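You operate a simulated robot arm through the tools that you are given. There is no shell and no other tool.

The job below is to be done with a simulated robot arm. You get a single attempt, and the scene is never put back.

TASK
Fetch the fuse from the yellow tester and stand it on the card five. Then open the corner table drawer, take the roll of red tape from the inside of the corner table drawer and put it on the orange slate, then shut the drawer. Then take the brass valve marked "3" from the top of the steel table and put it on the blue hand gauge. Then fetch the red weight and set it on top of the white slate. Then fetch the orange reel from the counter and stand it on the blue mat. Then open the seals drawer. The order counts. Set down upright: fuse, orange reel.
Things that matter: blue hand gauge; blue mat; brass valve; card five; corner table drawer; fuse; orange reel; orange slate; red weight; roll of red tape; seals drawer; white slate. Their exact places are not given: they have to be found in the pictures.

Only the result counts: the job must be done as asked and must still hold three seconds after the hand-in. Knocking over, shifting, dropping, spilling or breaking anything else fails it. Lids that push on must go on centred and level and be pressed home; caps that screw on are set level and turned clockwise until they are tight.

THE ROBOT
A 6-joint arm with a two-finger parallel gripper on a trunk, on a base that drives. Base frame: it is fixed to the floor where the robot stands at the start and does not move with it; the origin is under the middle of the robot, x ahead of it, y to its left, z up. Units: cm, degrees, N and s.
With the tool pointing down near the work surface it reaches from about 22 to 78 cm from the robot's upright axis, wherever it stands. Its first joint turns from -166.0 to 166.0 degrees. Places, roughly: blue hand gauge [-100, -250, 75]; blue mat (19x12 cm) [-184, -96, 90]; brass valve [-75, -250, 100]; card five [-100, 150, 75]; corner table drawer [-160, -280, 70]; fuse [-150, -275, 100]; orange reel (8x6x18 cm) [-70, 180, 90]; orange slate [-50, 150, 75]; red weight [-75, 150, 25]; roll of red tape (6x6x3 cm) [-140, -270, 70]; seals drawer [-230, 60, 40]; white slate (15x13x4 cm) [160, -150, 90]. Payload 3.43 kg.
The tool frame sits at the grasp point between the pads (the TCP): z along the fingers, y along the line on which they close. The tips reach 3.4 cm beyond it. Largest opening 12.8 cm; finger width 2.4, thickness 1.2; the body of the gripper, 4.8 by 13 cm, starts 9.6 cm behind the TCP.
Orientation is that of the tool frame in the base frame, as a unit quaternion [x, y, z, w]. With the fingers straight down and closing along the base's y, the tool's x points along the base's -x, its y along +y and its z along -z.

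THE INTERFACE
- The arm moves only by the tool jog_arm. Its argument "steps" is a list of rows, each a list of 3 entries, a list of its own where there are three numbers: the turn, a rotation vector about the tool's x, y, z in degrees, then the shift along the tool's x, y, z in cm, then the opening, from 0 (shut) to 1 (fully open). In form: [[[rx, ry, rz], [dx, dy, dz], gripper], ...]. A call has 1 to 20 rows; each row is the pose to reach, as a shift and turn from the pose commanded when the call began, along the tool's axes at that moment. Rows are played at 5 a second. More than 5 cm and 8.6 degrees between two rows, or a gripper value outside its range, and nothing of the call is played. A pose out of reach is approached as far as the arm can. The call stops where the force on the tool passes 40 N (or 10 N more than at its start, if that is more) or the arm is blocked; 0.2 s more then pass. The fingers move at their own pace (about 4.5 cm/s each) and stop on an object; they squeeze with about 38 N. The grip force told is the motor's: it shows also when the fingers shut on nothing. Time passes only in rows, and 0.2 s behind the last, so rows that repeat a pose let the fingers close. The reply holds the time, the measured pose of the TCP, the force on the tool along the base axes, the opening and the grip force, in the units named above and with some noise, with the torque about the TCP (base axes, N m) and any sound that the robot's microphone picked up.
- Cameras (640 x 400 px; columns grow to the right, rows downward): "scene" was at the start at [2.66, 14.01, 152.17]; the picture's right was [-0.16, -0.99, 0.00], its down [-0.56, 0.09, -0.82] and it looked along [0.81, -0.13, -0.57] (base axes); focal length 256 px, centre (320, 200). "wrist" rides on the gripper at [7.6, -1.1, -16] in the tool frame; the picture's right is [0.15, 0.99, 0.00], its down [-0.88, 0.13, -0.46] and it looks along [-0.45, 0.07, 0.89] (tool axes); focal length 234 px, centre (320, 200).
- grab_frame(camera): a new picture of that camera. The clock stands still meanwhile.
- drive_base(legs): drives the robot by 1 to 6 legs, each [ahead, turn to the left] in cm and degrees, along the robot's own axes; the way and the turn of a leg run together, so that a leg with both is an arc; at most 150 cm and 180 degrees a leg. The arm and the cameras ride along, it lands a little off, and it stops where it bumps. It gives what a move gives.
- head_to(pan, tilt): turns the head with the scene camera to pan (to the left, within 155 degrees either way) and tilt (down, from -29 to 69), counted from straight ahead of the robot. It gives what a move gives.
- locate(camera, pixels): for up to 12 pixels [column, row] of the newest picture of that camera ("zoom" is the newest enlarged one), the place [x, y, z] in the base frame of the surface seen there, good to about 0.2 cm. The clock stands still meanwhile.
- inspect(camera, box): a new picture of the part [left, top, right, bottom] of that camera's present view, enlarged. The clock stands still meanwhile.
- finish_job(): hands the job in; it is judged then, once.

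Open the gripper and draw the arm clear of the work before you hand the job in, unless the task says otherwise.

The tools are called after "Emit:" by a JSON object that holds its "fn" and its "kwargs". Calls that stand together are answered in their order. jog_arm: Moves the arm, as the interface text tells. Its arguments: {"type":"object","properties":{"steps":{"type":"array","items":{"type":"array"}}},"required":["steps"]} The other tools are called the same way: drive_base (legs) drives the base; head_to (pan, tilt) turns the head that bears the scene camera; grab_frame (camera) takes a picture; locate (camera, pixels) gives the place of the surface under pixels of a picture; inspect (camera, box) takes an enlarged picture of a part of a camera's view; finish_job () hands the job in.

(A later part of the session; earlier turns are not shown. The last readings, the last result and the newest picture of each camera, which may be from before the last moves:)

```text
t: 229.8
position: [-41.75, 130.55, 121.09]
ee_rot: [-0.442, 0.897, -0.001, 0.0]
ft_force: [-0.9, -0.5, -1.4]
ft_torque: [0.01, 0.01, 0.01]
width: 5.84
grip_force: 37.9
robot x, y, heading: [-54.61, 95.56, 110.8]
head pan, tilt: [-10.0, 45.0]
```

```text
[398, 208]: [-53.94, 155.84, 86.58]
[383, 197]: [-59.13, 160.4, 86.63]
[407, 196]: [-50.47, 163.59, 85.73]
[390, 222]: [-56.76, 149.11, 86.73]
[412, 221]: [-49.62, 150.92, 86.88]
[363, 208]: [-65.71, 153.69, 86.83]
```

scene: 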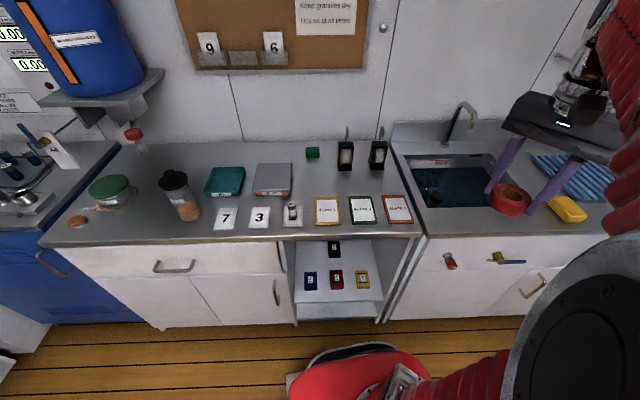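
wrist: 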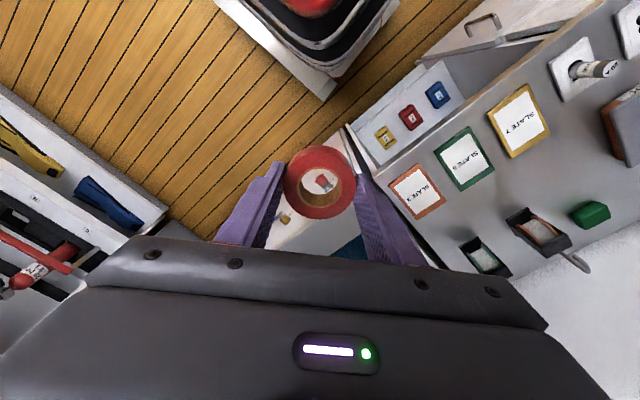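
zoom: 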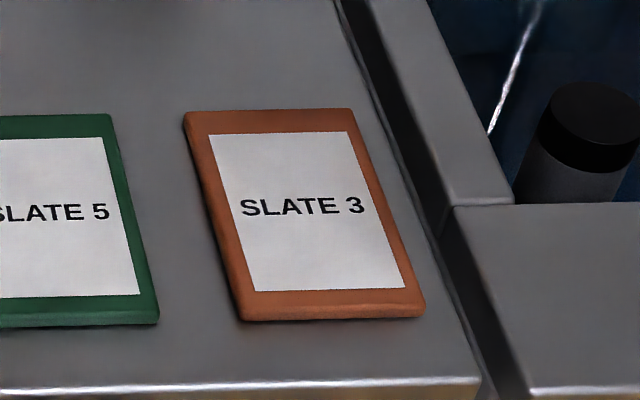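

The slate's centre is (-54.3,155.8), top z 86.8. I carry the roll over it and lower near.

Emit:
{"fn": "jog_arm", "kwargs": {"steps": [[[0, 0, 0], [-2, 4, 0], 0], [[0, 0, 0], [-4, 8.1, 0], 0], [[0, 0, 0], [-6, 12.2, 0], 0], [[0, 0, 0], [-8, 16.3, 0], 0], [[0, 0, 0], [-10, 20.4, 0], 0], [[0, 0, 0], [-12.5, 24.5, 1], 0], [[0, 0, 0], [-12.5, 25.4, 5], 0], [[0, 0, 0], [-12.5, 25.4, 9.5], 0], [[0, 0, 0], [-12.5, 25.4, 14], 0], [[0, 0, 0], [-12.5, 25.4, 18.5], 0], [[0, 0, 0], [-12.5, 25.4, 23], 0], [[0, 0, 0], [-12.5, 25.4, 26], 0], [[0, 0, 0], [-12.5, 25.4, 26], 0]]}}

Emit:
{"fn": "grab_frame", "kwargs": {"camera": "wrist"}}

```text
t: 232.6
position: [-54.3, 155.8, 94.85]
ee_rot: [-0.443, 0.897, 0.0, 0.001]
ft_force: [0.0, -0.5, -1.4]
ft_torque: [0.01, 0.01, -0.02]
width: 5.85
grip_force: 38.1
robot x, y, heading: [-54.95, 95.49, 111.0]
head pan, tilt: [-10.0, 45.0]
```

```text
taken
```

wrist: 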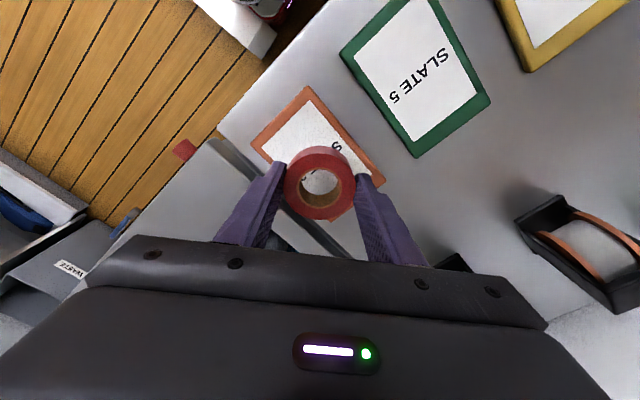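

I lower the rest and feel for contact.

Emit:
{"fn": "jog_arm", "kwargs": {"steps": [[[0, 0, 0], [0, 0, 2], 0], [[0, 0, 0], [0, 0, 3.3], 0], [[0, 0, 0], [0, 0, 3.7], 0], [[0, 0, 0], [0, 0, 3.7], 0]]}}

Emit:
{"fn": "jog_arm", "kwargs": {"steps": [[[0, 0, 0], [0, 0, 0.2], 0], [[0, 0, 0], [0, 0, 0.3], 0], [[0, 0, 0], [0, 0, 0.3], 0]]}}

Emit:
{"fn": "grab_frame", "kwargs": {"camera": "wrist"}}

```text
t: 233.6
position: [-54.35, 155.83, 91.33]
ee_rot: [-0.443, 0.897, 0.0, 0.0]
ft_force: [0.3, -0.6, -1.0]
ft_torque: [0.0, 0.01, 0.02]
width: 5.86
grip_force: 38.4
robot x, y, heading: [-54.81, 95.31, 111.0]
head pan, tilt: [-10.0, 45.0]
```

```text
t: 234.4
position: [-54.43, 155.86, 90.95]
ee_rot: [-0.443, 0.897, 0.0, 0.0]
ft_force: [-0.2, -0.3, -1.1]
ft_torque: [0.0, -0.02, -0.01]
width: 5.86
grip_force: 38.4
robot x, y, heading: [-54.96, 95.67, 110.9]
head pan, tilt: [-10.0, 45.0]
```

```text
taken
```

wrist: 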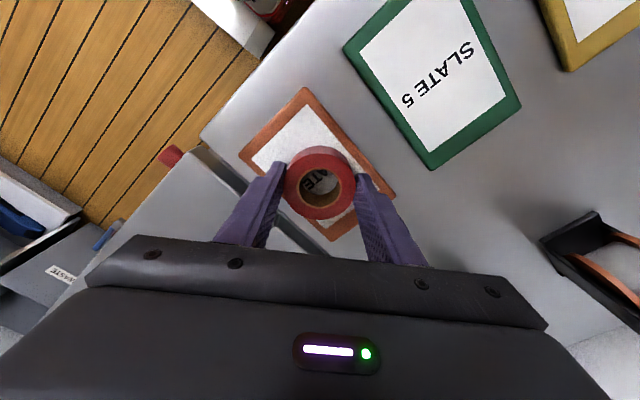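

No contact yet; I step down a bit more.

Emit:
{"fn": "jog_arm", "kwargs": {"steps": [[[0, 0, 0], [0, 0, 0.15], 0], [[0, 0, 0], [0, 0, 0.3], 0], [[0, 0, 0], [0, 0, 0.3], 0]]}}

```text
t: 235.2
position: [-54.39, 156.01, 90.86]
ee_rot: [-0.443, 0.897, 0.001, 0.002]
ft_force: [4.4, -1.4, 20.1]
ft_torque: [-0.33, -0.19, 0.08]
width: 5.83
grip_force: 37.8
robot x, y, heading: [-54.69, 95.32, 110.8]
head pan, tilt: [-10.0, 45.0]
```

The roll rests on the slate (20 N). I back up 0.15, open and rise.

Emit:
{"fn": "jog_arm", "kwargs": {"steps": [[[0, 0, 0], [0, 0, -0.15], 0], [[0, 0, 0], [0, 0, -0.15], 0.55], [[0, 0, 0], [0, 0, -0.15], 0.65], [[0, 0, 0], [0, 0, -0.15], 0.65], [[0, 0, 0], [0, 0, -4], 0.65], [[0, 0, 0], [0, 0, -8.5], 0.65], [[0, 0, 0], [0, 0, -13], 0.65], [[0, 0, 0], [0, 0, -17.5], 0.65], [[0, 0, 0], [0, 0, -22], 0.65], [[0, 0, 0], [0, 0, -26.5], 0.65], [[0, 0, 0], [0, 0, -30], 0.65]]}}

Emit:
{"fn": "grab_frame", "kwargs": {"camera": "wrist"}}

Emit:
{"fn": "grab_frame", "kwargs": {"camera": "scene"}}

```text
t: 237.6
position: [-54.46, 155.91, 120.59]
ee_rot: [-0.443, 0.897, 0.0, -0.001]
ft_force: [-0.2, 1.1, 0.4]
ft_torque: [0.05, 0.01, 0.01]
width: 8.32
grip_force: 0.0
robot x, y, heading: [-54.33, 95.29, 110.8]
head pan, tilt: [-10.0, 45.0]
```

```text
taken
```

wrist: 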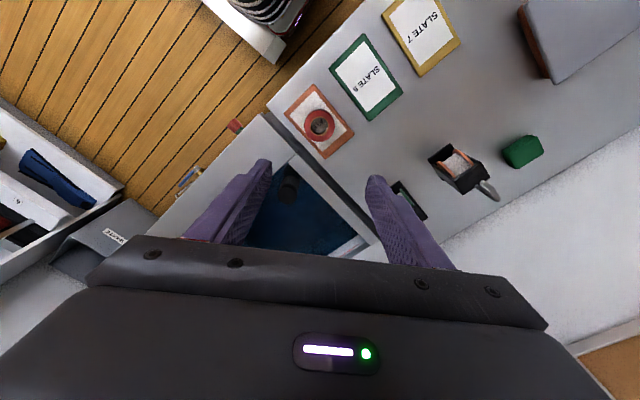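

```text
taken
```

scene: 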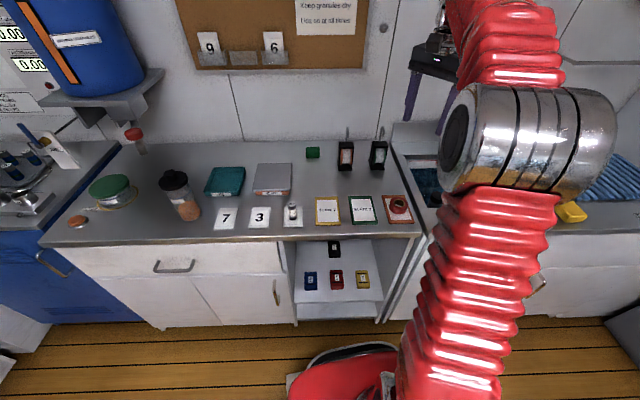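

The roll lies on the orange slate. I pull the arm in and drive back to shut the drawer.

Emit:
{"fn": "jog_arm", "kwargs": {"steps": [[[0, 0, 0], [3.5, -2.7, 0], 0.5], [[0, 0, 0], [7, -5.4, 0], 0.3], [[0, 0, 0], [10.5, -8.1, 0], 0.25], [[0, 0, 0], [14, -10.8, 0], 0.25], [[0, 0, 0], [17.4, -13.4, 0], 0.25]]}}

Emit:
{"fn": "drive_base", "kwargs": {"legs": [[-30, 0], [0, 145.1], [115, 0], [115, 0], [0, -11.7]]}}

```text
t: 238.8
position: [-54.42, 133.67, 120.64]
ee_rot: [-0.443, 0.896, -0.001, 0.0]
ft_force: [0.3, 1.0, 0.1]
ft_torque: [-0.02, 0.03, -0.01]
width: 3.2
grip_force: 0.0
robot x, y, heading: [-54.9, 95.18, 110.9]
head pan, tilt: [-10.0, 45.0]
```

```text
t: 265.4
position: [-127.69, -180.92, 120.7]
ee_rot: [0.999, 0.054, 0.0, 0.0]
ft_force: [0.6, 0.0, 0.2]
ft_torque: [0.0, 0.0, 0.02]
width: 3.19
grip_force: 0.0
robot x, y, heading: [-99.11, -154.73, -115.1]
head pan, tilt: [-10.0, 45.0]
```

Emit:
{"fn": "drive_base", "kwargs": {"legs": [[46.8, 0], [0, 38.6]]}}

Emit:
{"fn": "head_to", "kwargs": {"pan": -25, "tilt": 45}}

Emit:
{"fn": "grab_frame", "kwargs": {"camera": "scene"}}

```text
t: 271.5
position: [-126.07, -235.61, 120.79]
ee_rot: [0.927, 0.375, 0.001, 0.0]
ft_force: [-0.2, 0.5, -0.5]
ft_torque: [-0.03, 0.01, 0.0]
width: 3.2
grip_force: 0.1
robot x, y, heading: [-121.12, -198.36, -77.8]
head pan, tilt: [-10.0, 45.0]
```

```text
t: 272.2
position: [-126.14, -235.53, 120.77]
ee_rot: [0.927, 0.375, 0.0, 0.001]
ft_force: [-0.6, 0.6, 0.1]
ft_torque: [0.01, 0.0, 0.02]
width: 3.21
grip_force: 0.1
robot x, y, heading: [-120.65, -197.98, -77.3]
head pan, tilt: [-25.0, 45.0]
```

```text
taken
```

scene: 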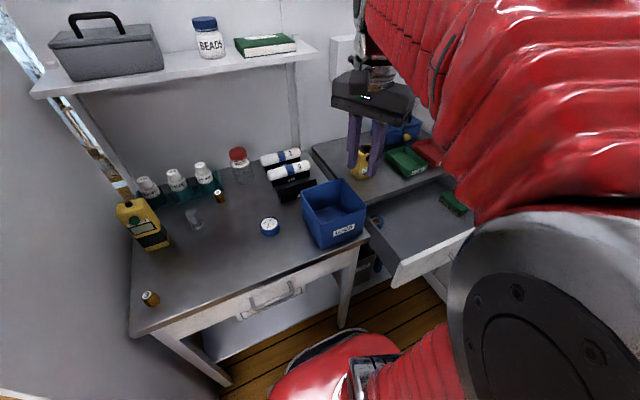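

The drawer is as I left it. I swing to the stand-off before the bar (bar middle about (-168.2,-232,76)), then pitch and lower.

Emit:
{"fn": "jog_arm", "kwargs": {"steps": [[[0, 0, 3], [-2.3, -3.9, 0], 0.25], [[0, 0, 6], [-4.6, -7.9, 0], 0.25], [[0, 0, 9], [-7, -11.8, 0], 0.25], [[0, 0, 12], [-9.3, -15.8, 0], 0.25], [[0, 0, 15], [-11.6, -19.7, 0], 0.25], [[0, 0, 18], [-13.9, -23.6, 0], 0.25], [[0, 0, 21], [-16.2, -27.6, 0], 0.25], [[0, 0, 24], [-18.6, -31.5, 0], 0.25], [[0, 0, 27], [-20.9, -35.5, 0], 0.25], [[0, 0, 30], [-23.2, -39.4, 0], 0.25], [[0, 0, 30], [-23.2, -39.4, 0], 0.25]]}}

Emit:
{"fn": "jog_arm", "kwargs": {"steps": [[[-6.25, 0, 0], [0, 0, 4.6], 0.25], [[-12.5, 0, 0], [0, 0, 9.2], 0.25], [[-18.75, 0, 0], [0, 0, 13.8], 0.25], [[-25, 0, 0], [0, 0, 18.4], 0.25], [[-31.25, 0, 0], [0, 0, 23], 0.25], [[-37.5, 0, 0], [0, 0, 27.6], 0.25], [[-43.75, 0, 0], [0, 0, 32.2], 0.25], [[-50, 0, 0], [0, 0, 36.8], 0.25], [[-50, 0, 0], [0, 0, 36.8], 0.25]]}}

Emit:
{"fn": "grab_frame", "kwargs": {"camera": "wrist"}}

Emit:
{"fn": "grab_frame", "kwargs": {"camera": "scene"}}

```text
t: 274.6
position: [-170.39, -223.44, 120.73]
ee_rot: [0.992, 0.123, 0.0, 0.0]
ft_force: [-0.4, 0.8, 0.5]
ft_torque: [0.01, -0.02, -0.01]
width: 3.21
grip_force: 0.0
robot x, y, heading: [-121.11, -197.83, -77.7]
head pan, tilt: [-25.0, 45.0]
```

```text
t: 276.6
position: [-170.36, -223.05, 83.98]
ee_rot: [0.899, 0.111, 0.052, 0.421]
ft_force: [0.1, 0.2, -0.4]
ft_torque: [0.01, 0.0, 0.01]
width: 3.19
grip_force: 0.1
robot x, y, heading: [-120.83, -198.01, -77.5]
head pan, tilt: [-25.0, 45.0]
```

```text
taken
```

wrist: 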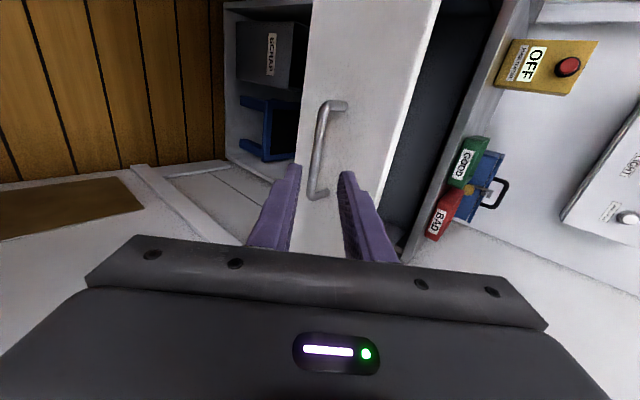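

```text
taken
```

scene: 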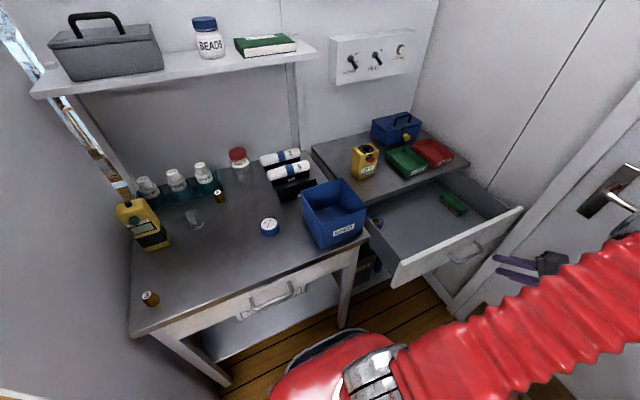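

The bar is again between the fingers. I locate it for the fine offset.

Emit:
{"fn": "locate", "kwargs": {"camera": "wrist", "pixels": [[320, 125], [318, 140], [316, 155], [314, 170], [312, 183]]}}

```text
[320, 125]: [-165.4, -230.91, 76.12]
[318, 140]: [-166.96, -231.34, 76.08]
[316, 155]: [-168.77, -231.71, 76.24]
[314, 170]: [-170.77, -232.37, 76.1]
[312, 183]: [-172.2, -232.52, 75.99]
```

I advance 10.3 cm with a -0.4 cm correction and grip the bar.

Emit:
{"fn": "jog_arm", "kwargs": {"steps": [[[0, 0, 0], [0, -0.35, 4], 0.25], [[0, 0, 0], [0, -0.35, 8], 0.25], [[0, 0, 0], [0, -0.35, 10.3], 0.25], [[0, 0, 0], [0, -0.35, 10.3], 0.25], [[0, 0, 0], [0, -0.35, 10.3], 0], [[0, 0, 0], [0, -0.35, 10.3], 0], [[0, 0, 0], [0, -0.35, 10.3], 0]]}}

```text
t: 278.2
position: [-168.37, -230.75, 76.99]
ee_rot: [0.9, 0.11, 0.051, 0.418]
ft_force: [-0.8, -1.2, -13.2]
ft_torque: [0.2, 0.0, -0.82]
width: 1.19
grip_force: 44.9
robot x, y, heading: [-121.12, -197.76, -77.4]
head pan, tilt: [-25.0, 45.0]
```

Gripped. I push the drawer in along (0.213,-0.977), 12 cm first.

Emit:
{"fn": "jog_arm", "kwargs": {"steps": [[[0, 0, 0], [-0.06, 1.29, 1.53], 0], [[0, 0, 0], [-0.12, 2.58, 3.06], 0], [[0, 0, 0], [-0.19, 3.86, 4.59], 0], [[0, 0, 0], [-0.25, 5.15, 6.12], 0], [[0, 0, 0], [-0.31, 6.44, 7.65], 0], [[0, 0, 0], [-0.37, 7.73, 9.18], 0], [[0, 0, 0], [-0.37, 7.73, 9.18], 0]]}}

```text
t: 279.8
position: [-165.75, -242.53, 77.01]
ee_rot: [0.9, 0.112, 0.052, 0.418]
ft_force: [-2.6, -1.8, -36.6]
ft_torque: [0.49, 0.25, -0.88]
width: 1.16
grip_force: 45.1
robot x, y, heading: [-120.96, -197.94, -77.9]
head pan, tilt: [-25.0, 45.0]
```

The vertical force builds up, so I ease down 0.3 cm and push on 11 cm.

Emit:
{"fn": "jog_arm", "kwargs": {"steps": [[[0, 0, 0], [0, -0.2, 0.17], 0], [[0, 0, 0], [-0.06, 1.06, 1.7], 0], [[0, 0, 0], [-0.12, 2.35, 3.23], 0], [[0, 0, 0], [-0.19, 3.63, 4.76], 0], [[0, 0, 0], [-0.25, 4.92, 6.29], 0], [[0, 0, 0], [-0.31, 6.2, 7.82], 0], [[0, 0, 0], [-0.35, 6.85, 8.58], 0], [[0, 0, 0], [-0.35, 6.85, 8.58], 0]]}}

```text
t: 281.6
position: [-163.32, -253.46, 76.97]
ee_rot: [0.898, 0.114, 0.053, 0.421]
ft_force: [31.3, 6.3, 24.1]
ft_torque: [-0.17, -1.07, 0.02]
width: 1.16
grip_force: 45.0
robot x, y, heading: [-120.86, -198.47, -77.7]
head pan, tilt: [-25.0, 45.0]
```

About 2.7 cm remain. I relax the side forces and push the last bit until it stops.

Emit:
{"fn": "jog_arm", "kwargs": {"steps": [[[0, 0, 0], [0.35, 0.15, -0.13], 0], [[0, 0, 0], [0.33, 0.8, 0.64], 0], [[0, 0, 0], [0.3, 1.44, 1.4], 0], [[0, 0, 0], [0.28, 1.9, 1.94], 0], [[0, 0, 0], [0.28, 2.1, 2.2], 0], [[0, 0, 0], [0.28, 2.25, 2.36], 0]]}}

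Emit:
{"fn": "grab_frame", "kwargs": {"camera": "scene"}}

```text
t: 283.0
position: [-162.55, -255.95, 77.19]
ee_rot: [0.901, 0.109, 0.048, 0.417]
ft_force: [-33.6, 26.9, -6.3]
ft_torque: [0.57, 0.39, -0.8]
width: 1.16
grip_force: 45.2
robot x, y, heading: [-120.94, -197.98, -77.7]
head pan, tilt: [-25.0, 45.0]
```

```text
taken
```

scene: 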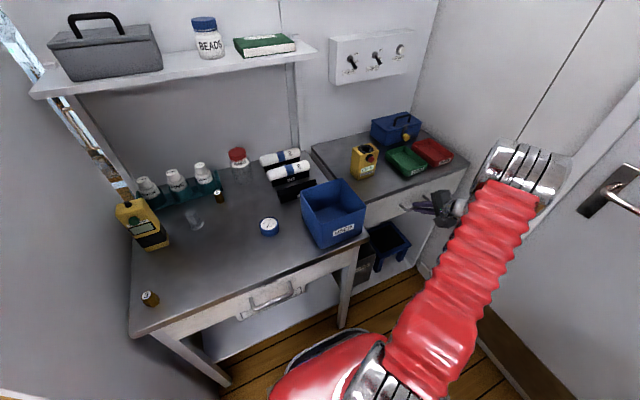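

It is nearly home. I relax the sideways force and press a little more inward.

Emit:
{"fn": "jog_arm", "kwargs": {"steps": [[[0, 0, 0], [-0.3, 0, 0], 0], [[0, 0, 0], [-0.32, 0.2, 0.23], 0], [[0, 0, 0], [-0.32, 0.4, 0.46], 0], [[0, 0, 0], [-0.32, 0.4, 0.46], 0]]}}

Emit:
{"fn": "inspect", "kwargs": {"camera": "scene", "box": [340, 140, 480, 250]}}

```text
t: 283.8
position: [-162.6, -256.22, 76.74]
ee_rot: [0.901, 0.109, 0.054, 0.416]
ft_force: [-1.2, 7.6, 2.2]
ft_torque: [0.18, -0.55, 0.47]
width: 1.18
grip_force: 44.9
robot x, y, heading: [-121.05, -198.04, -77.5]
head pan, tilt: [-25.0, 45.0]
stopped in row 3: the force on the tool passed its limit at 57 N (the readings are from after the stop); the commanded pose is now the measured one
```

```text
3.64 times, centred on (410, 195) of scene
```

zoom: 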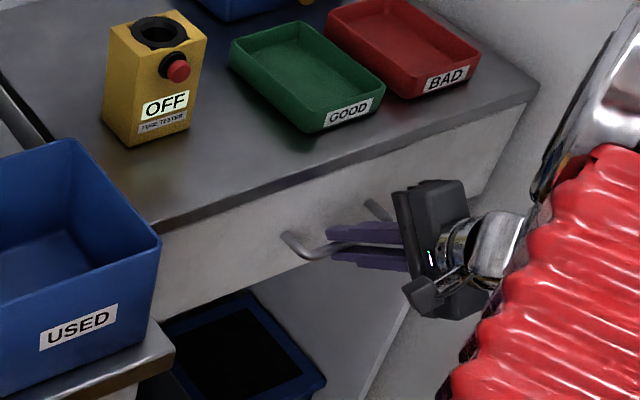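

It stopped firmly at 57 N: the drawer is shut. I release, back off and return the tool to vertical.

Emit:
{"fn": "jog_arm", "kwargs": {"steps": [[[0, 0, 0], [0, 0, 0], 0.15], [[0, 0, 0], [0, 0, 0], 0.25], [[0, 0, 0], [0, 0, 0], 0.25], [[0, 0, 0], [0, 0, -3], 0.25], [[0, 0, 0], [0, 0, -7], 0.25], [[0, 0, 0], [0, 0, -10], 0.25], [[6.25, 0, 0], [0, 3, -12.2], 0.25], [[12.5, 0, 0], [0, 6, -14.4], 0.25], [[18.75, 0, 0], [0, 9, -16.6], 0.3], [[25, 0, 0], [0, 12, -19], 0.4], [[31.25, 0, 0], [0, 15, -21.5], 0.5], [[37.5, 0, 0], [0, 18, -24], 0.6], [[43.75, 0, 0], [0, 20, -26], 0.6], [[50, 0, 0], [0, 23, -30], 0.6], [[50, 0, 0], [0, 25, -32], 0.6]]}}

Emit:
{"fn": "grab_frame", "kwargs": {"camera": "wrist"}}

Emit:
{"fn": "grab_frame", "kwargs": {"camera": "scene"}}

```text
t: 287.0
position: [-164.82, -248.64, 116.56]
ee_rot: [0.993, 0.12, 0.002, -0.005]
ft_force: [0.2, -0.2, -0.5]
ft_torque: [-0.01, 0.03, -0.03]
width: 7.69
grip_force: 0.1
robot x, y, heading: [-120.91, -197.99, -77.7]
head pan, tilt: [-25.0, 45.0]
```

```text
taken
```

wrist: 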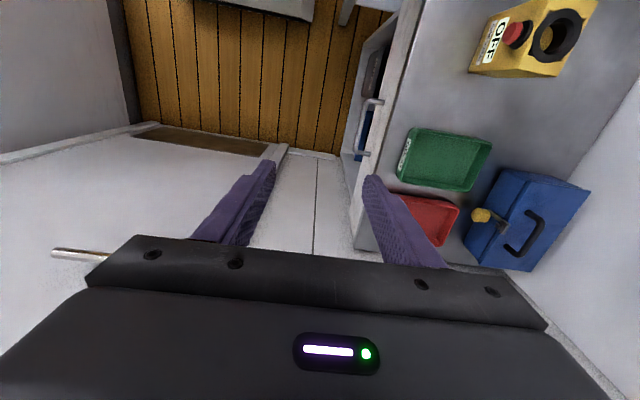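

```text
taken
```

scene: 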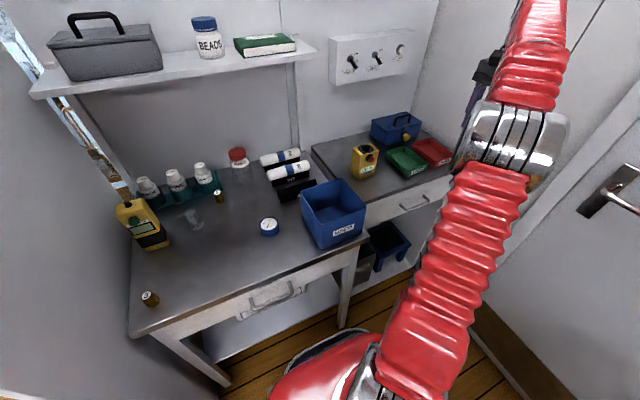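

The drawer looks shut. I verify the handle place and locate the valve and the gauge.

Emit:
{"fn": "inspect", "kwargs": {"camera": "scene", "box": [130, 275, 178, 315]}}

Emit:
{"fn": "locate", "kwargs": {"camera": "zoom", "pixels": [[268, 150], [230, 140], [300, 130], [265, 115], [270, 190], [290, 240], [290, 280], [330, 250], [240, 250]]}}

Emit:
{"fn": "inspect", "kwargs": {"camera": "scene", "box": [240, 205, 300, 245]}}

Emit:
{"fn": "locate", "kwargs": {"camera": "zoom", "pixels": [[310, 200], [230, 215], [390, 200], [310, 150], [300, 250], [310, 290], [310, 310]]}}

Emit:
{"fn": "locate", "kwargs": {"camera": "scene", "pixels": [[415, 207], [403, 209], [427, 200], [380, 205]]}}

```text
10.00 times, centred on (154, 295) of scene
```

zoom: 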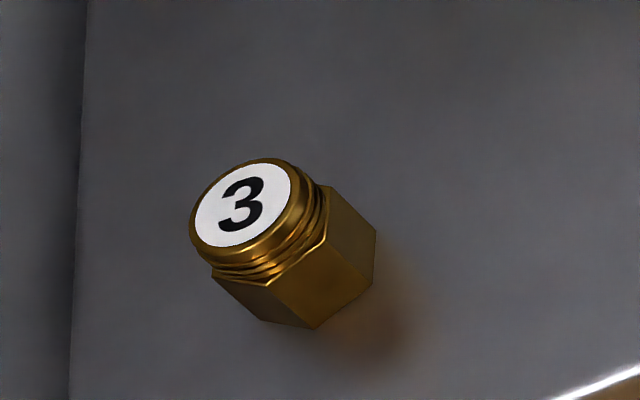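

```text
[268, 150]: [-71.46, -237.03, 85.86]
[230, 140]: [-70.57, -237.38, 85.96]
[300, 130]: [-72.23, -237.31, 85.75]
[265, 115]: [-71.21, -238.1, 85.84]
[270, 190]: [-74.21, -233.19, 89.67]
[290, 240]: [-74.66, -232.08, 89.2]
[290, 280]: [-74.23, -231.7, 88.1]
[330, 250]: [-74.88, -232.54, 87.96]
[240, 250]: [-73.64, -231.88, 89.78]
```

```text
10.00 times, centred on (270, 225) of scene
```

zoom: 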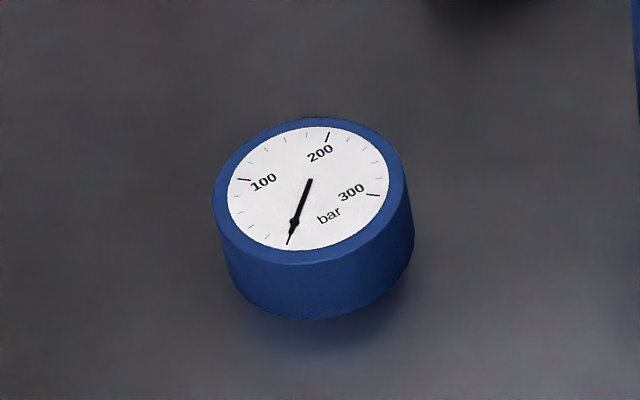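

```text
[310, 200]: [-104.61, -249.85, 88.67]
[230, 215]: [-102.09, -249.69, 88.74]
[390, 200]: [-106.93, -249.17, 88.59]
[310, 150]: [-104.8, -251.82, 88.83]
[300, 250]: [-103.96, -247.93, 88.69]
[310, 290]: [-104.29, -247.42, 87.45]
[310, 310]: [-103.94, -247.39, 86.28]
```

```text
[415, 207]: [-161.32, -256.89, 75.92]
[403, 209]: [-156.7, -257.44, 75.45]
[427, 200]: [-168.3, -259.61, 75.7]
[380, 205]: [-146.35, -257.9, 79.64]
```

The drawer is shut (bar back at its first place). The valve is at about (-74,-232.9), top z 89.75, close to the side panel, and the gauge centre is (-104.5,-249.8), top 88.7. I swing the arm back to the front with the yaw reversed.

Emit:
{"fn": "jog_arm", "kwargs": {"steps": [[[0, 0, -6.5], [4.1, -0.2, 0], 0.4], [[0, 0, -13], [8.2, -0.4, 0], 0.4], [[0, 0, -19.5], [12.2, -0.7, 0], 0.4], [[0, 0, -26], [16.3, -0.9, 0], 0.4], [[0, 0, -32.5], [20.4, -1.1, 0], 0.4], [[0, 0, -39], [24.5, -1.3, 0], 0.4], [[0, 0, -45.5], [28.6, -1.5, 0], 0.4], [[0, 0, -52], [32.7, -1.8, 0], 0.4], [[0, 0, -58.5], [36.8, -2, 0], 0.4], [[0, 0, -65], [40.8, -2.2, 0], 0.4], [[0, 0, -71.5], [44.9, -2.4, 0], 0.4], [[0, 0, -78], [49, -2.6, 0], 0.4], [[0, 0, -84.5], [53.1, -2.9, 0], 0.4], [[0, 0, -90], [57.2, -3.1, 0], 0.4], [[0, 0, -90], [57.2, -3.1, 0], 0.4]]}}

Emit:
{"fn": "grab_frame", "kwargs": {"camera": "wrist"}}

```text
t: 290.2
position: [-109.7, -231.36, 116.9]
ee_rot: [0.615, 0.788, 0.004, -0.002]
ft_force: [0.0, -0.3, -0.3]
ft_torque: [0.0, -0.02, 0.0]
width: 5.12
grip_force: 0.1
robot x, y, heading: [-120.62, -197.56, -77.8]
head pan, tilt: [-25.0, 45.0]
```

```text
taken
```

wrist: 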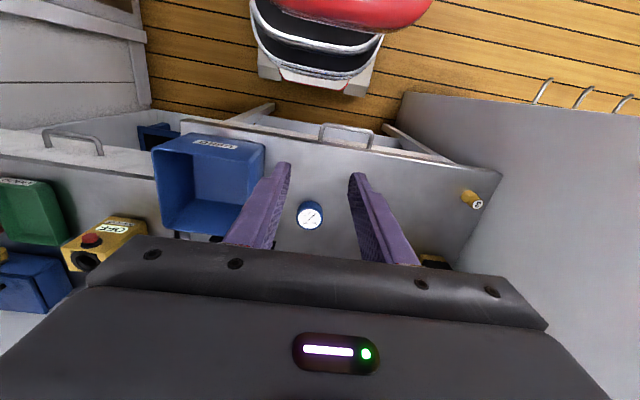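

I locate the panel surface and the valve from this view.

Emit:
{"fn": "locate", "kwargs": {"camera": "wrist", "pixels": [[580, 200], [600, 280], [520, 200], [430, 110], [560, 115], [477, 203], [466, 196], [310, 214], [500, 175]]}}

Emit:
{"fn": "inspect", "kwargs": {"camera": "wrist", "box": [440, 175, 504, 225]}}

Emit:
{"fn": "locate", "kwargs": {"camera": "zoom", "pixels": [[375, 285], [330, 300], [420, 270], [370, 240], [390, 330], [250, 190], [300, 150], [220, 240]]}}

```text
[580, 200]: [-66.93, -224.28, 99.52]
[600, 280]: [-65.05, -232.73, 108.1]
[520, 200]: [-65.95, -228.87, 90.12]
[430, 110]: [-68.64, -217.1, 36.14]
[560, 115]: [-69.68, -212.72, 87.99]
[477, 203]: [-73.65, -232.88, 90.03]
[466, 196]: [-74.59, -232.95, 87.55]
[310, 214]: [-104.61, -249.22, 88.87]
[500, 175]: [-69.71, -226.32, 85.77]
```

```text
8.00 times, centred on (472, 200) of wrist
```

zoom: 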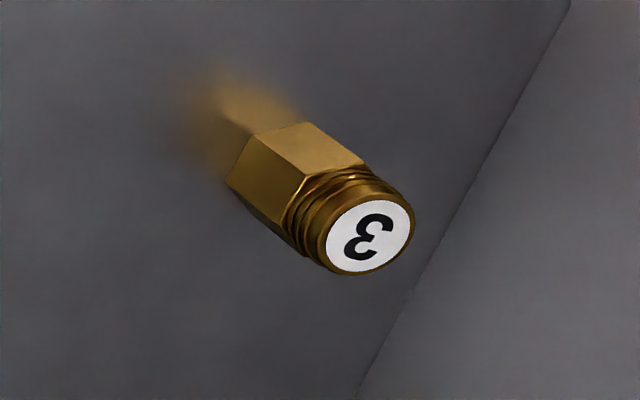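

```text
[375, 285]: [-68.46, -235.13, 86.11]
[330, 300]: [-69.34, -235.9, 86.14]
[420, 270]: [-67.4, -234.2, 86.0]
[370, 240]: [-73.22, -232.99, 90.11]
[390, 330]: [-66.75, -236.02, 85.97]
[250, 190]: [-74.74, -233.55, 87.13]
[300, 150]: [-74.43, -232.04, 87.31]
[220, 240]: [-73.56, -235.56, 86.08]
```

The panel is 8.7 cm from the valve axis, so the present orientation (closing across, camera toward me) fits with 2 cm to spare. I go above the valve.

Emit:
{"fn": "jog_arm", "kwargs": {"steps": [[[0, -0.1, 0], [-1.3, 4.3, 0], 0.4], [[0, -0.2, 0], [-2.6, 8.6, 0], 0.4], [[0, -0.3, 0], [-3.8, 12.9, 0], 0.4], [[0, -0.4, 0], [-5.1, 17.2, 0], 0.4], [[0, -0.5, 0], [-6.4, 21.5, 0], 0.4], [[0, -0.5, 0], [-7.7, 25.8, 1], 0.4], [[0, -0.5, 0], [-9, 30.1, 3], 0.4], [[0, -0.5, 0], [-10.2, 34.4, 5], 0.4], [[0, -0.5, 0], [-10.2, 34.4, 9], 0.4], [[0, -0.5, 0], [-10.2, 34.4, 12], 0.4], [[0, -0.5, 0], [-10.2, 34.4, 12], 0.4]]}}

Emit:
{"fn": "grab_frame", "kwargs": {"camera": "wrist"}}

Emit:
{"fn": "grab_frame", "kwargs": {"camera": "scene"}}

```text
t: 292.6
position: [-73.96, -233.39, 104.83]
ee_rot: [0.616, 0.788, 0.001, 0.002]
ft_force: [0.4, 0.3, 0.0]
ft_torque: [0.01, -0.02, -0.02]
width: 5.13
grip_force: 0.1
robot x, y, heading: [-120.82, -197.95, -77.6]
head pan, tilt: [-25.0, 45.0]
```

```text
taken
```

wrist: 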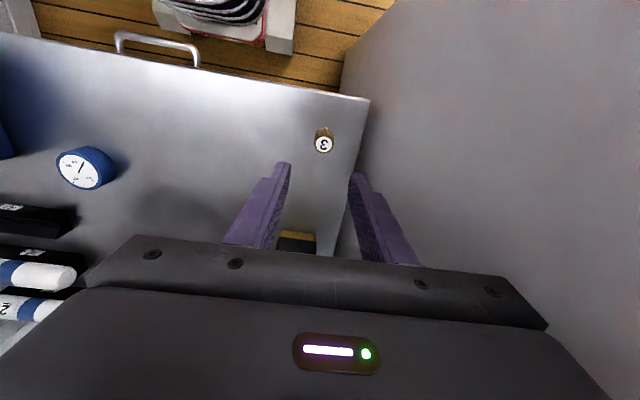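

```text
taken
```

scene: 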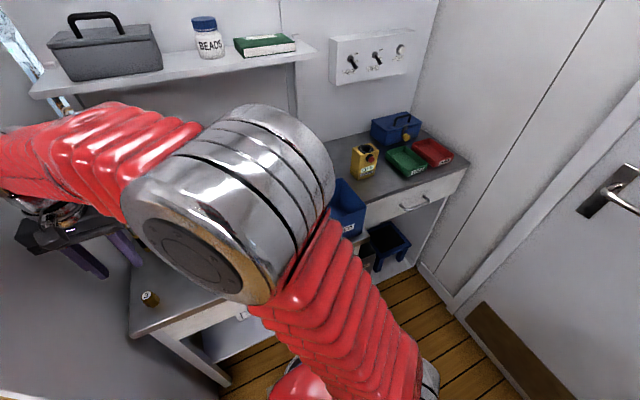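

I refine the valve's position from above.

Emit:
{"fn": "inspect", "kwargs": {"camera": "wrist", "box": [292, 115, 356, 165]}}

Emit:
{"fn": "locate", "kwargs": {"camera": "zoom", "pixels": [[320, 230], [240, 235], [395, 230], [320, 165], [320, 290], [320, 115], [225, 150], [410, 150]]}}

```text
8.00 times, centred on (324, 140) of wrist
```

zoom: 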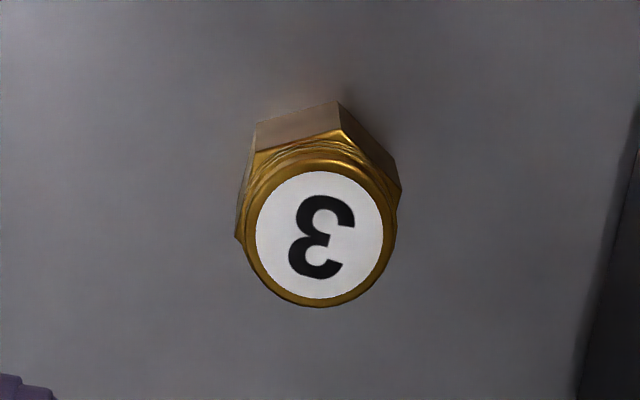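

```text
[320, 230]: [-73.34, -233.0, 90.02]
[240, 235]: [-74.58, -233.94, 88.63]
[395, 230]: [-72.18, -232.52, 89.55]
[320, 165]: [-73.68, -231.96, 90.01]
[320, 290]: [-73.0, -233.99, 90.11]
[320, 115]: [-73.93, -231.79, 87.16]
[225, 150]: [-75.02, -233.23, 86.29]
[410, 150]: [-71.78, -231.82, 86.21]
```

The valve's centre is (-73.35,-233.05), top z 90.0. I correct, lower with the tips 0.6 cm over the table and close.

Emit:
{"fn": "jog_arm", "kwargs": {"steps": [[[0, 0, 0], [0.18, 0.67, 3], 0.4], [[0, 0, 0], [0.18, 0.67, 7], 0.4], [[0, 0, 0], [0.18, 0.67, 11], 0.4], [[0, 0, 0], [0.18, 0.67, 13.5], 0.4], [[0, 0, 0], [0.18, 0.67, 14.9], 0.4], [[0, 0, 0], [0.18, 0.67, 14.9], 0.4], [[0, 0, 0], [0.18, 0.67, 14.9], 0.2], [[0, 0, 0], [0.18, 0.67, 14.9], 0], [[0, 0, 0], [0.18, 0.67, 14.9], 0], [[0, 0, 0], [0.18, 0.67, 14.9], 0]]}}

Emit:
{"fn": "grab_frame", "kwargs": {"camera": "wrist"}}

```text
t: 294.8
position: [-73.38, -233.0, 90.11]
ee_rot: [0.617, 0.787, 0.001, 0.002]
ft_force: [-0.1, -0.5, 0.0]
ft_torque: [-0.01, -0.02, 0.01]
width: 2.88
grip_force: 38.2
robot x, y, heading: [-120.74, -197.76, -77.7]
head pan, tilt: [-25.0, 45.0]
```

```text
taken
```

wrist: 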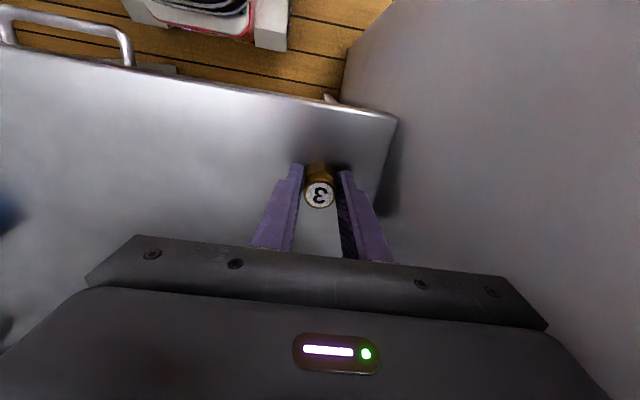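

Gripped (2.88 cm). I lift and carry it over the gauge at height.

Emit:
{"fn": "jog_arm", "kwargs": {"steps": [[[0, 0, 0], [0, 0, -2], 0], [[0, 0, 0], [0, 0, -6], 0], [[0, 0, 0], [0, 0, -10.5], 0], [[0, 0, 0], [0, 0, -15], 0], [[0, 0, 0], [0, 0, -19.5], 0], [[0, 0, 0], [0, 0, -24], 0], [[0, 0, 0], [-1.1, -4.3, -25], 0], [[0, 0, 0], [-2.2, -8.6, -25], 0], [[0, 0, 0], [-3.3, -12.9, -25], 0], [[0, 0, 0], [-4.5, -17.2, -25], 0], [[0, 0, 0], [-5.6, -21.5, -25], 0], [[0, 0, 0], [-6.7, -25.8, -25], 0], [[0, 0, 0], [-7.8, -30, -25], 0], [[0, 0, 0], [-8.9, -34.2, -25], 0], [[0, 0, 0], [-8.9, -34.2, -21], 0], [[0, 0, 0], [-8.9, -34.2, -17], 0], [[0, 0, 0], [-8.9, -34.2, -14], 0], [[0, 0, 0], [-8.9, -34.2, -14], 0]]}}

Emit:
{"fn": "grab_frame", "kwargs": {"camera": "wrist"}}

Emit:
{"fn": "grab_frame", "kwargs": {"camera": "scene"}}

```text
t: 298.6
position: [-104.69, -249.59, 103.76]
ee_rot: [0.616, 0.788, 0.001, 0.002]
ft_force: [0.1, -0.4, -1.1]
ft_torque: [0.01, -0.01, 0.01]
width: 2.83
grip_force: 38.0
robot x, y, heading: [-120.73, -197.75, -77.8]
head pan, tilt: [-25.0, 45.0]
```

```text
taken
```

wrist: 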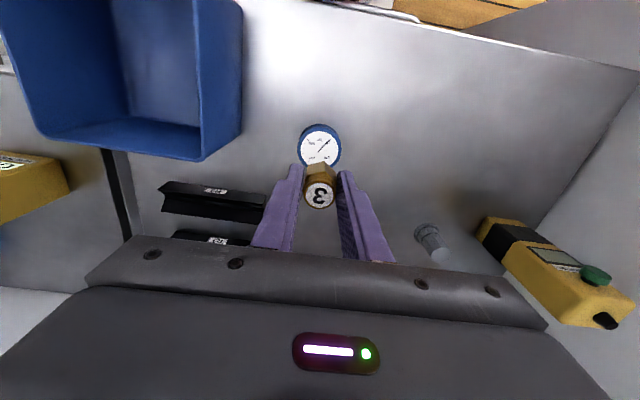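

```text
taken
```

scene: 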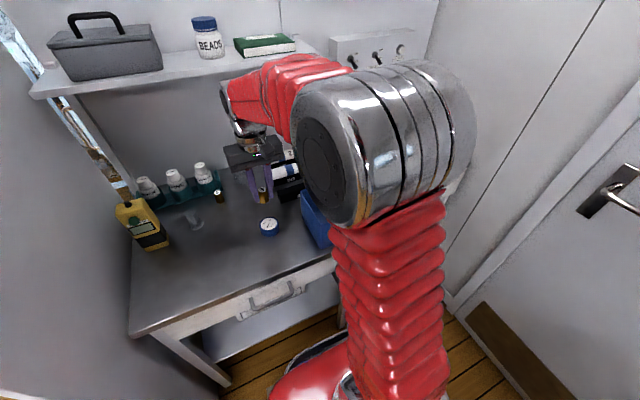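

I locate the gauge's rim from here to centre the valve.

Emit:
{"fn": "inspect", "kwargs": {"camera": "wrist", "box": [280, 115, 360, 175]}}

Emit:
{"fn": "locate", "kwargs": {"camera": "wrist", "pixels": [[302, 148], [338, 148], [320, 130], [320, 148], [308, 160], [308, 138], [334, 138]]}}

Emit:
{"fn": "locate", "kwargs": {"camera": "scene", "pixels": [[269, 225], [262, 226], [276, 225], [269, 220], [269, 229]]}}

```text
6.67 times, centred on (320, 145) of wrist
```

zoom: 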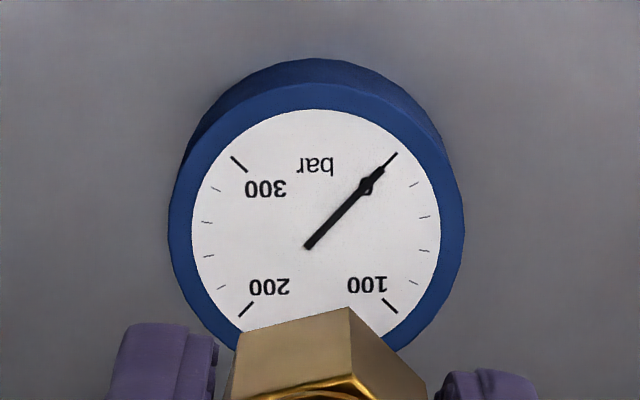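

```text
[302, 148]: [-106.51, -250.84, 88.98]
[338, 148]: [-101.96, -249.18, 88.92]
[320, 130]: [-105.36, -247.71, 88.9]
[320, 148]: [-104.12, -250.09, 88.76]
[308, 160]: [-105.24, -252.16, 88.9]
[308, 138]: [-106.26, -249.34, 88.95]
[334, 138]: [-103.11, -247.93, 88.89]
```

```text
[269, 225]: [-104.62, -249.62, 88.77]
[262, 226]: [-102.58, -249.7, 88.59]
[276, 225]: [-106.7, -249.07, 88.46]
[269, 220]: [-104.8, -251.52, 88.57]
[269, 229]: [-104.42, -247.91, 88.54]
```

The gauge centre is about (-104.35,-250.0), top 88.8. I correct slightly and lower to just above it.

Emit:
{"fn": "jog_arm", "kwargs": {"steps": [[[0, 0, 0], [-0.45, 0.24, 3], 0], [[0, 0, 0], [-0.45, 0.24, 6.5], 0], [[0, 0, 0], [-0.45, 0.24, 9], 0], [[0, 0, 0], [-0.45, 0.24, 10.1], 0], [[0, 0, 0], [-0.45, 0.24, 10.1], 0]]}}

Emit:
{"fn": "jog_arm", "kwargs": {"steps": [[[0, 0, 0], [0, 0, 0.2], 0], [[0, 0, 0], [0, 0, 0.4], 0], [[0, 0, 0], [0, 0, 0.4], 0]]}}

```text
t: 299.8
position: [-104.1, -250.23, 93.7]
ee_rot: [0.617, 0.787, 0.001, 0.002]
ft_force: [-0.2, -0.3, -0.5]
ft_torque: [-0.01, -0.02, 0.01]
width: 2.84
grip_force: 37.8
robot x, y, heading: [-121.15, -198.0, -77.7]
head pan, tilt: [-25.0, 45.0]
```

```text
t: 300.6
position: [-104.07, -250.12, 93.32]
ee_rot: [0.617, 0.787, 0.002, 0.002]
ft_force: [-0.8, -0.1, -0.5]
ft_torque: [0.03, -0.03, 0.0]
width: 2.84
grip_force: 38.3
robot x, y, heading: [-121.26, -197.8, -77.4]
head pan, tilt: [-25.0, 45.0]
```

Emit:
{"fn": "jog_arm", "kwargs": {"steps": [[[0, 0, 0], [0, 0, 0.15], 0], [[0, 0, 0], [0, 0, 0.3], 0], [[0, 0, 0], [0, 0, 0.3], 0]]}}

Emit:
{"fn": "inspect", "kwargs": {"camera": "scene", "box": [230, 190, 310, 250]}}

```text
t: 301.4
position: [-104.1, -250.2, 93.01]
ee_rot: [0.617, 0.787, 0.0, 0.001]
ft_force: [-0.2, 0.3, -0.9]
ft_torque: [-0.02, 0.01, 0.0]
width: 2.82
grip_force: 38.0
robot x, y, heading: [-121.04, -197.82, -77.9]
head pan, tilt: [-25.0, 45.0]
```

```text
6.67 times, centred on (270, 220) of scene
```

zoom: 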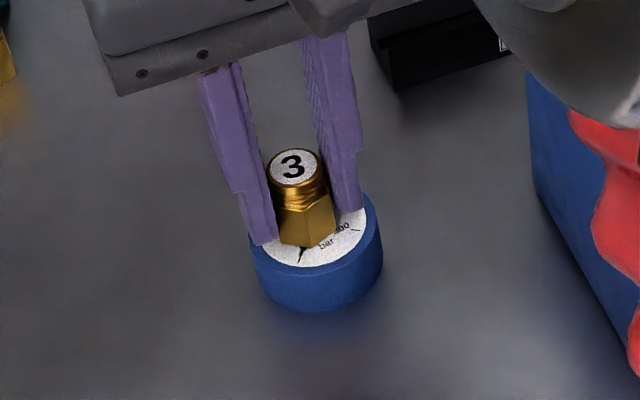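

The valve is over the gauge; a bit lower still for contact.

Emit:
{"fn": "jog_arm", "kwargs": {"steps": [[[0, 0, 0], [0, 0, 0.12], 0], [[0, 0, 0], [0, 0, 0.25], 0], [[0, 0, 0], [0, 0, 0.25], 0]]}}

```text
t: 302.2
position: [-104.04, -250.16, 92.94]
ee_rot: [0.616, 0.787, 0.0, 0.003]
ft_force: [-0.5, 1.0, 11.1]
ft_torque: [0.03, 0.12, 0.04]
width: 2.83
grip_force: 38.0
robot x, y, heading: [-120.58, -197.91, -77.7]
head pan, tilt: [-25.0, 45.0]
```

Contact at 11 N. I open gently and rise.

Emit:
{"fn": "jog_arm", "kwargs": {"steps": [[[0, 0, 0], [0, 0, -0.05], 0.28], [[0, 0, 0], [0, 0, -0.05], 0.38], [[0, 0, 0], [0, 0, -0.05], 0.38], [[0, 0, 0], [0, 0, -3], 0.38], [[0, 0, 0], [0, 0, -7], 0.38], [[0, 0, 0], [0, 0, -11.5], 0.38], [[0, 0, 0], [0, 0, -16], 0.38], [[0, 0, 0], [0, 0, -20.5], 0.38], [[0, 0, 0], [0, 0, -25], 0.38], [[0, 0, 0], [4, 0, -27], 0.38], [[0, 0, 0], [8.5, -0.5, -27], 0.38], [[0, 0, 0], [13, -1, -27], 0.38]]}}

Emit:
{"fn": "grab_frame", "kwargs": {"camera": "wrist"}}

Emit:
{"fn": "grab_frame", "kwargs": {"camera": "scene"}}

```text
t: 304.8
position: [-108.15, -237.88, 119.88]
ee_rot: [0.616, 0.788, 0.001, 0.001]
ft_force: [-0.2, -0.6, -0.4]
ft_torque: [0.04, -0.01, 0.0]
width: 4.87
grip_force: 0.0
robot x, y, heading: [-121.05, -197.58, -77.8]
head pan, tilt: [-25.0, 45.0]
```

```text
taken
```

wrist: 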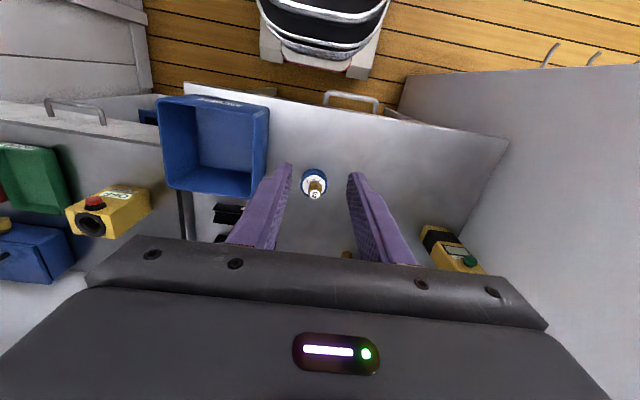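

```text
taken
```

scene: 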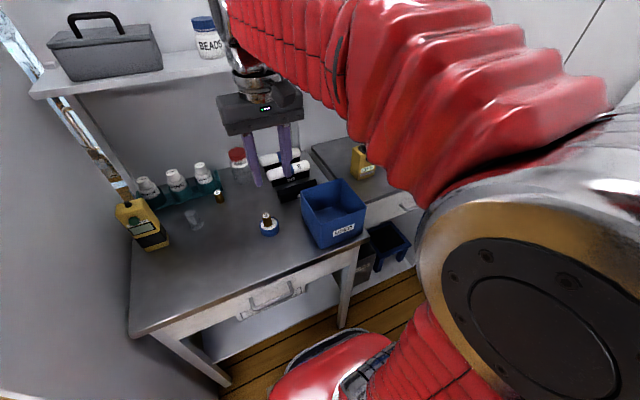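

The valve stands on the gauge. Next is the red weight: I back out and drive to the shelf under the card counter.

Emit:
{"fn": "drive_base", "kwargs": {"legs": [[0, -38], [-45, 0], [0, 98.2], [0, 98.2], [129, 0], [126, 0]]}}

```text
t: 319.1
position: [-61.8, -145.63, 119.86]
ee_rot: [-0.116, 0.993, 0.002, 0.0]
ft_force: [0.2, 0.1, -0.2]
ft_torque: [0.02, 0.02, 0.04]
width: 4.86
grip_force: 0.0
robot x, y, heading: [-101.59, -163.45, 12.9]
head pan, tilt: [-25.0, 45.0]
stopped in leg 4: the robot was blocked; the commanded pose is now the measured one
```

It got blocked mid-turn at heading 13. I look to both sides for the cause.

Emit:
{"fn": "head_to", "kwargs": {"pan": 150, "tilt": 55}}

Emit:
{"fn": "grab_frame", "kwargs": {"camera": "scene"}}

Emit:
{"fn": "head_to", "kwargs": {"pan": -130, "tilt": 55}}

Emit:
{"fn": "grab_frame", "kwargs": {"camera": "scene"}}

```text
t: 321.7
position: [-61.92, -145.69, 119.87]
ee_rot: [-0.116, 0.993, 0.002, 0.001]
ft_force: [-0.6, -0.4, 0.4]
ft_torque: [-0.01, 0.01, -0.01]
width: 4.87
grip_force: 0.0
robot x, y, heading: [-100.97, -163.37, 12.9]
head pan, tilt: [150.0, 55.0]
```

```text
taken
```

scene: 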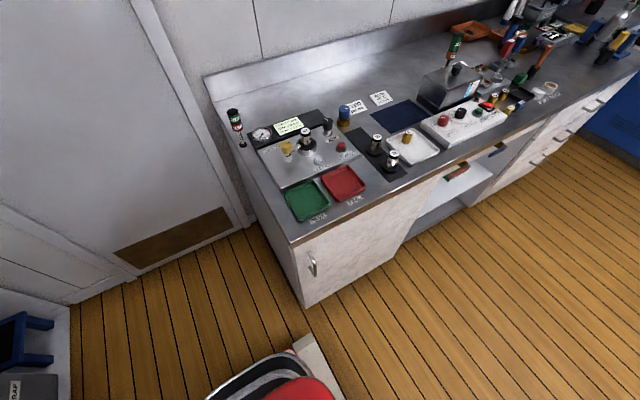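

```text
t: 325.6
position: [-61.89, -145.7, 119.99]
ee_rot: [-0.116, 0.993, 0.001, 0.0]
ft_force: [-1.0, 0.0, 0.4]
ft_torque: [-0.03, -0.04, -0.01]
width: 4.86
grip_force: 0.0
robot x, y, heading: [-101.03, -163.68, 12.9]
head pan, tilt: [-130.0, 55.0]
```

```text
taken
```

scene: 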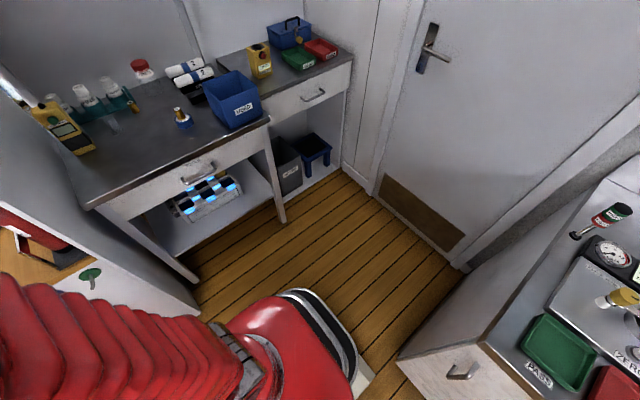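

The rear foot is near the counter's corner, so the robot's tail is longer than I assumed (about 45 cm turning radius). I move forward first, then turn and drive to the shelf.

Emit:
{"fn": "drive_base", "kwargs": {"legs": [[18, 0], [0, 72], [128, 0], [125, 0], [0, 19]]}}

```text
t: 349.2
position: [-82.03, 134.37, 119.85]
ee_rot: [0.79, -0.613, -0.002, 0.001]
ft_force: [-0.2, 0.4, -0.2]
ft_torque: [-0.03, 0.02, 0.0]
width: 4.88
grip_force: 0.0
robot x, y, heading: [-62.6, 95.69, 104.2]
head pan, tilt: [-130.0, 55.0]
```

Emit:
{"fn": "head_to", "kwargs": {"pan": 5, "tilt": 55}}

Emit:
{"fn": "grab_frame", "kwargs": {"camera": "scene"}}

Emit:
{"fn": "grab_frame", "kwargs": {"camera": "wrist"}}

```text
t: 351.4
position: [-81.96, 134.41, 119.77]
ee_rot: [0.79, -0.613, -0.002, 0.001]
ft_force: [0.5, -1.0, 1.2]
ft_torque: [0.02, -0.02, -0.03]
width: 4.86
grip_force: 0.1
robot x, y, heading: [-62.7, 95.54, 104.0]
head pan, tilt: [5.0, 55.0]
```

```text
taken
```

scene: 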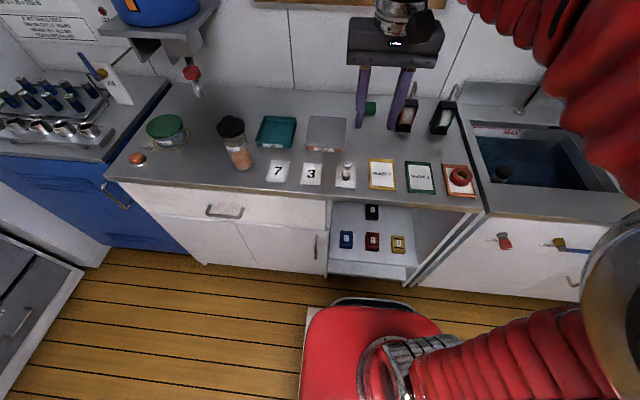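

```text
taken
```

wrist: 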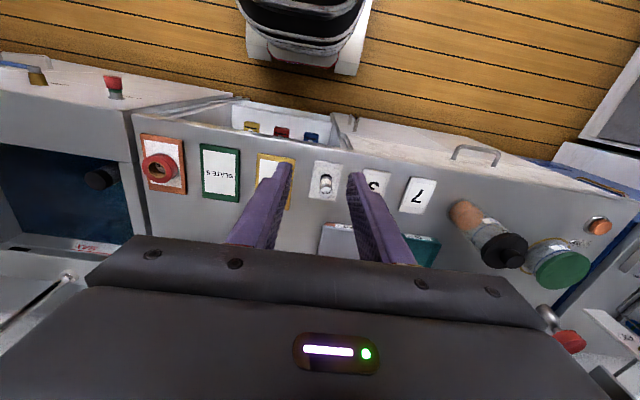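

Now I measure the red weight (372,241), the counter edge and the shelf opening precisely.

Emit:
{"fn": "inspect", "kwargs": {"camera": "scene", "box": [320, 195, 440, 285]}}

Emit:
{"fn": "locate", "kwargs": {"camera": "zoom", "pixels": [[275, 245], [248, 210], [297, 208], [258, 290], [305, 288], [278, 320], [350, 70], [350, 370], [480, 330], [60, 330], [530, 300], [415, 265]]}}

```text
4.44 times, centred on (380, 240) of scene
```

zoom: 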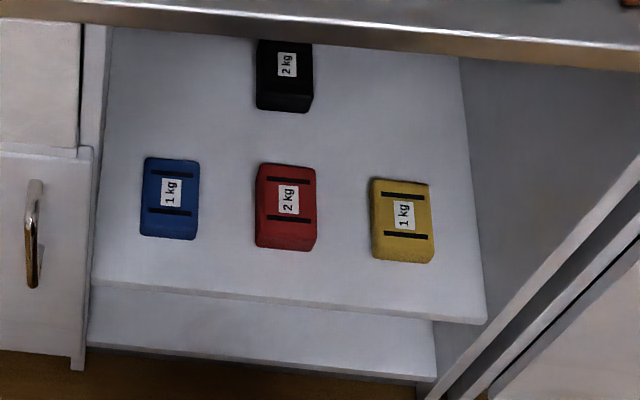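

```text
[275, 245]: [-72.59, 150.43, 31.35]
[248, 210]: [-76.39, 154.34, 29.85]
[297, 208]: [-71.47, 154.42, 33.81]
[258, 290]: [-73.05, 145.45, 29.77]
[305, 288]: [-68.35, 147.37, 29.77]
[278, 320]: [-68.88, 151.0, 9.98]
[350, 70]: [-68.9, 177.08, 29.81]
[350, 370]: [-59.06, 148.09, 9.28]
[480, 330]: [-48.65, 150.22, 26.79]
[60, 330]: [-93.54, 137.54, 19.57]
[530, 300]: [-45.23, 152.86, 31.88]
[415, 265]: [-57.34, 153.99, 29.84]
```

Emit:
{"fn": "locate", "kwargs": {"camera": "zoom", "pixels": [[262, 170], [311, 174], [260, 230], [312, 233], [287, 200], [287, 246], [350, 40], [350, 25], [150, 300], [100, 285], [470, 318], [480, 280]]}}

```text
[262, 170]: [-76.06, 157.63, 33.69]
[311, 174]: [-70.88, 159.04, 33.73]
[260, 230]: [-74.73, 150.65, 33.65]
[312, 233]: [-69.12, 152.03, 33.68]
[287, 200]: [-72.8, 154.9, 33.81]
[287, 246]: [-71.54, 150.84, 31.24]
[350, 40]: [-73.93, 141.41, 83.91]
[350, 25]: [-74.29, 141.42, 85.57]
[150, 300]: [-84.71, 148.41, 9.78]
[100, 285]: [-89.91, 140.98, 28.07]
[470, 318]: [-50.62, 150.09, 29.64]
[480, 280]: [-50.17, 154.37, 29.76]
```

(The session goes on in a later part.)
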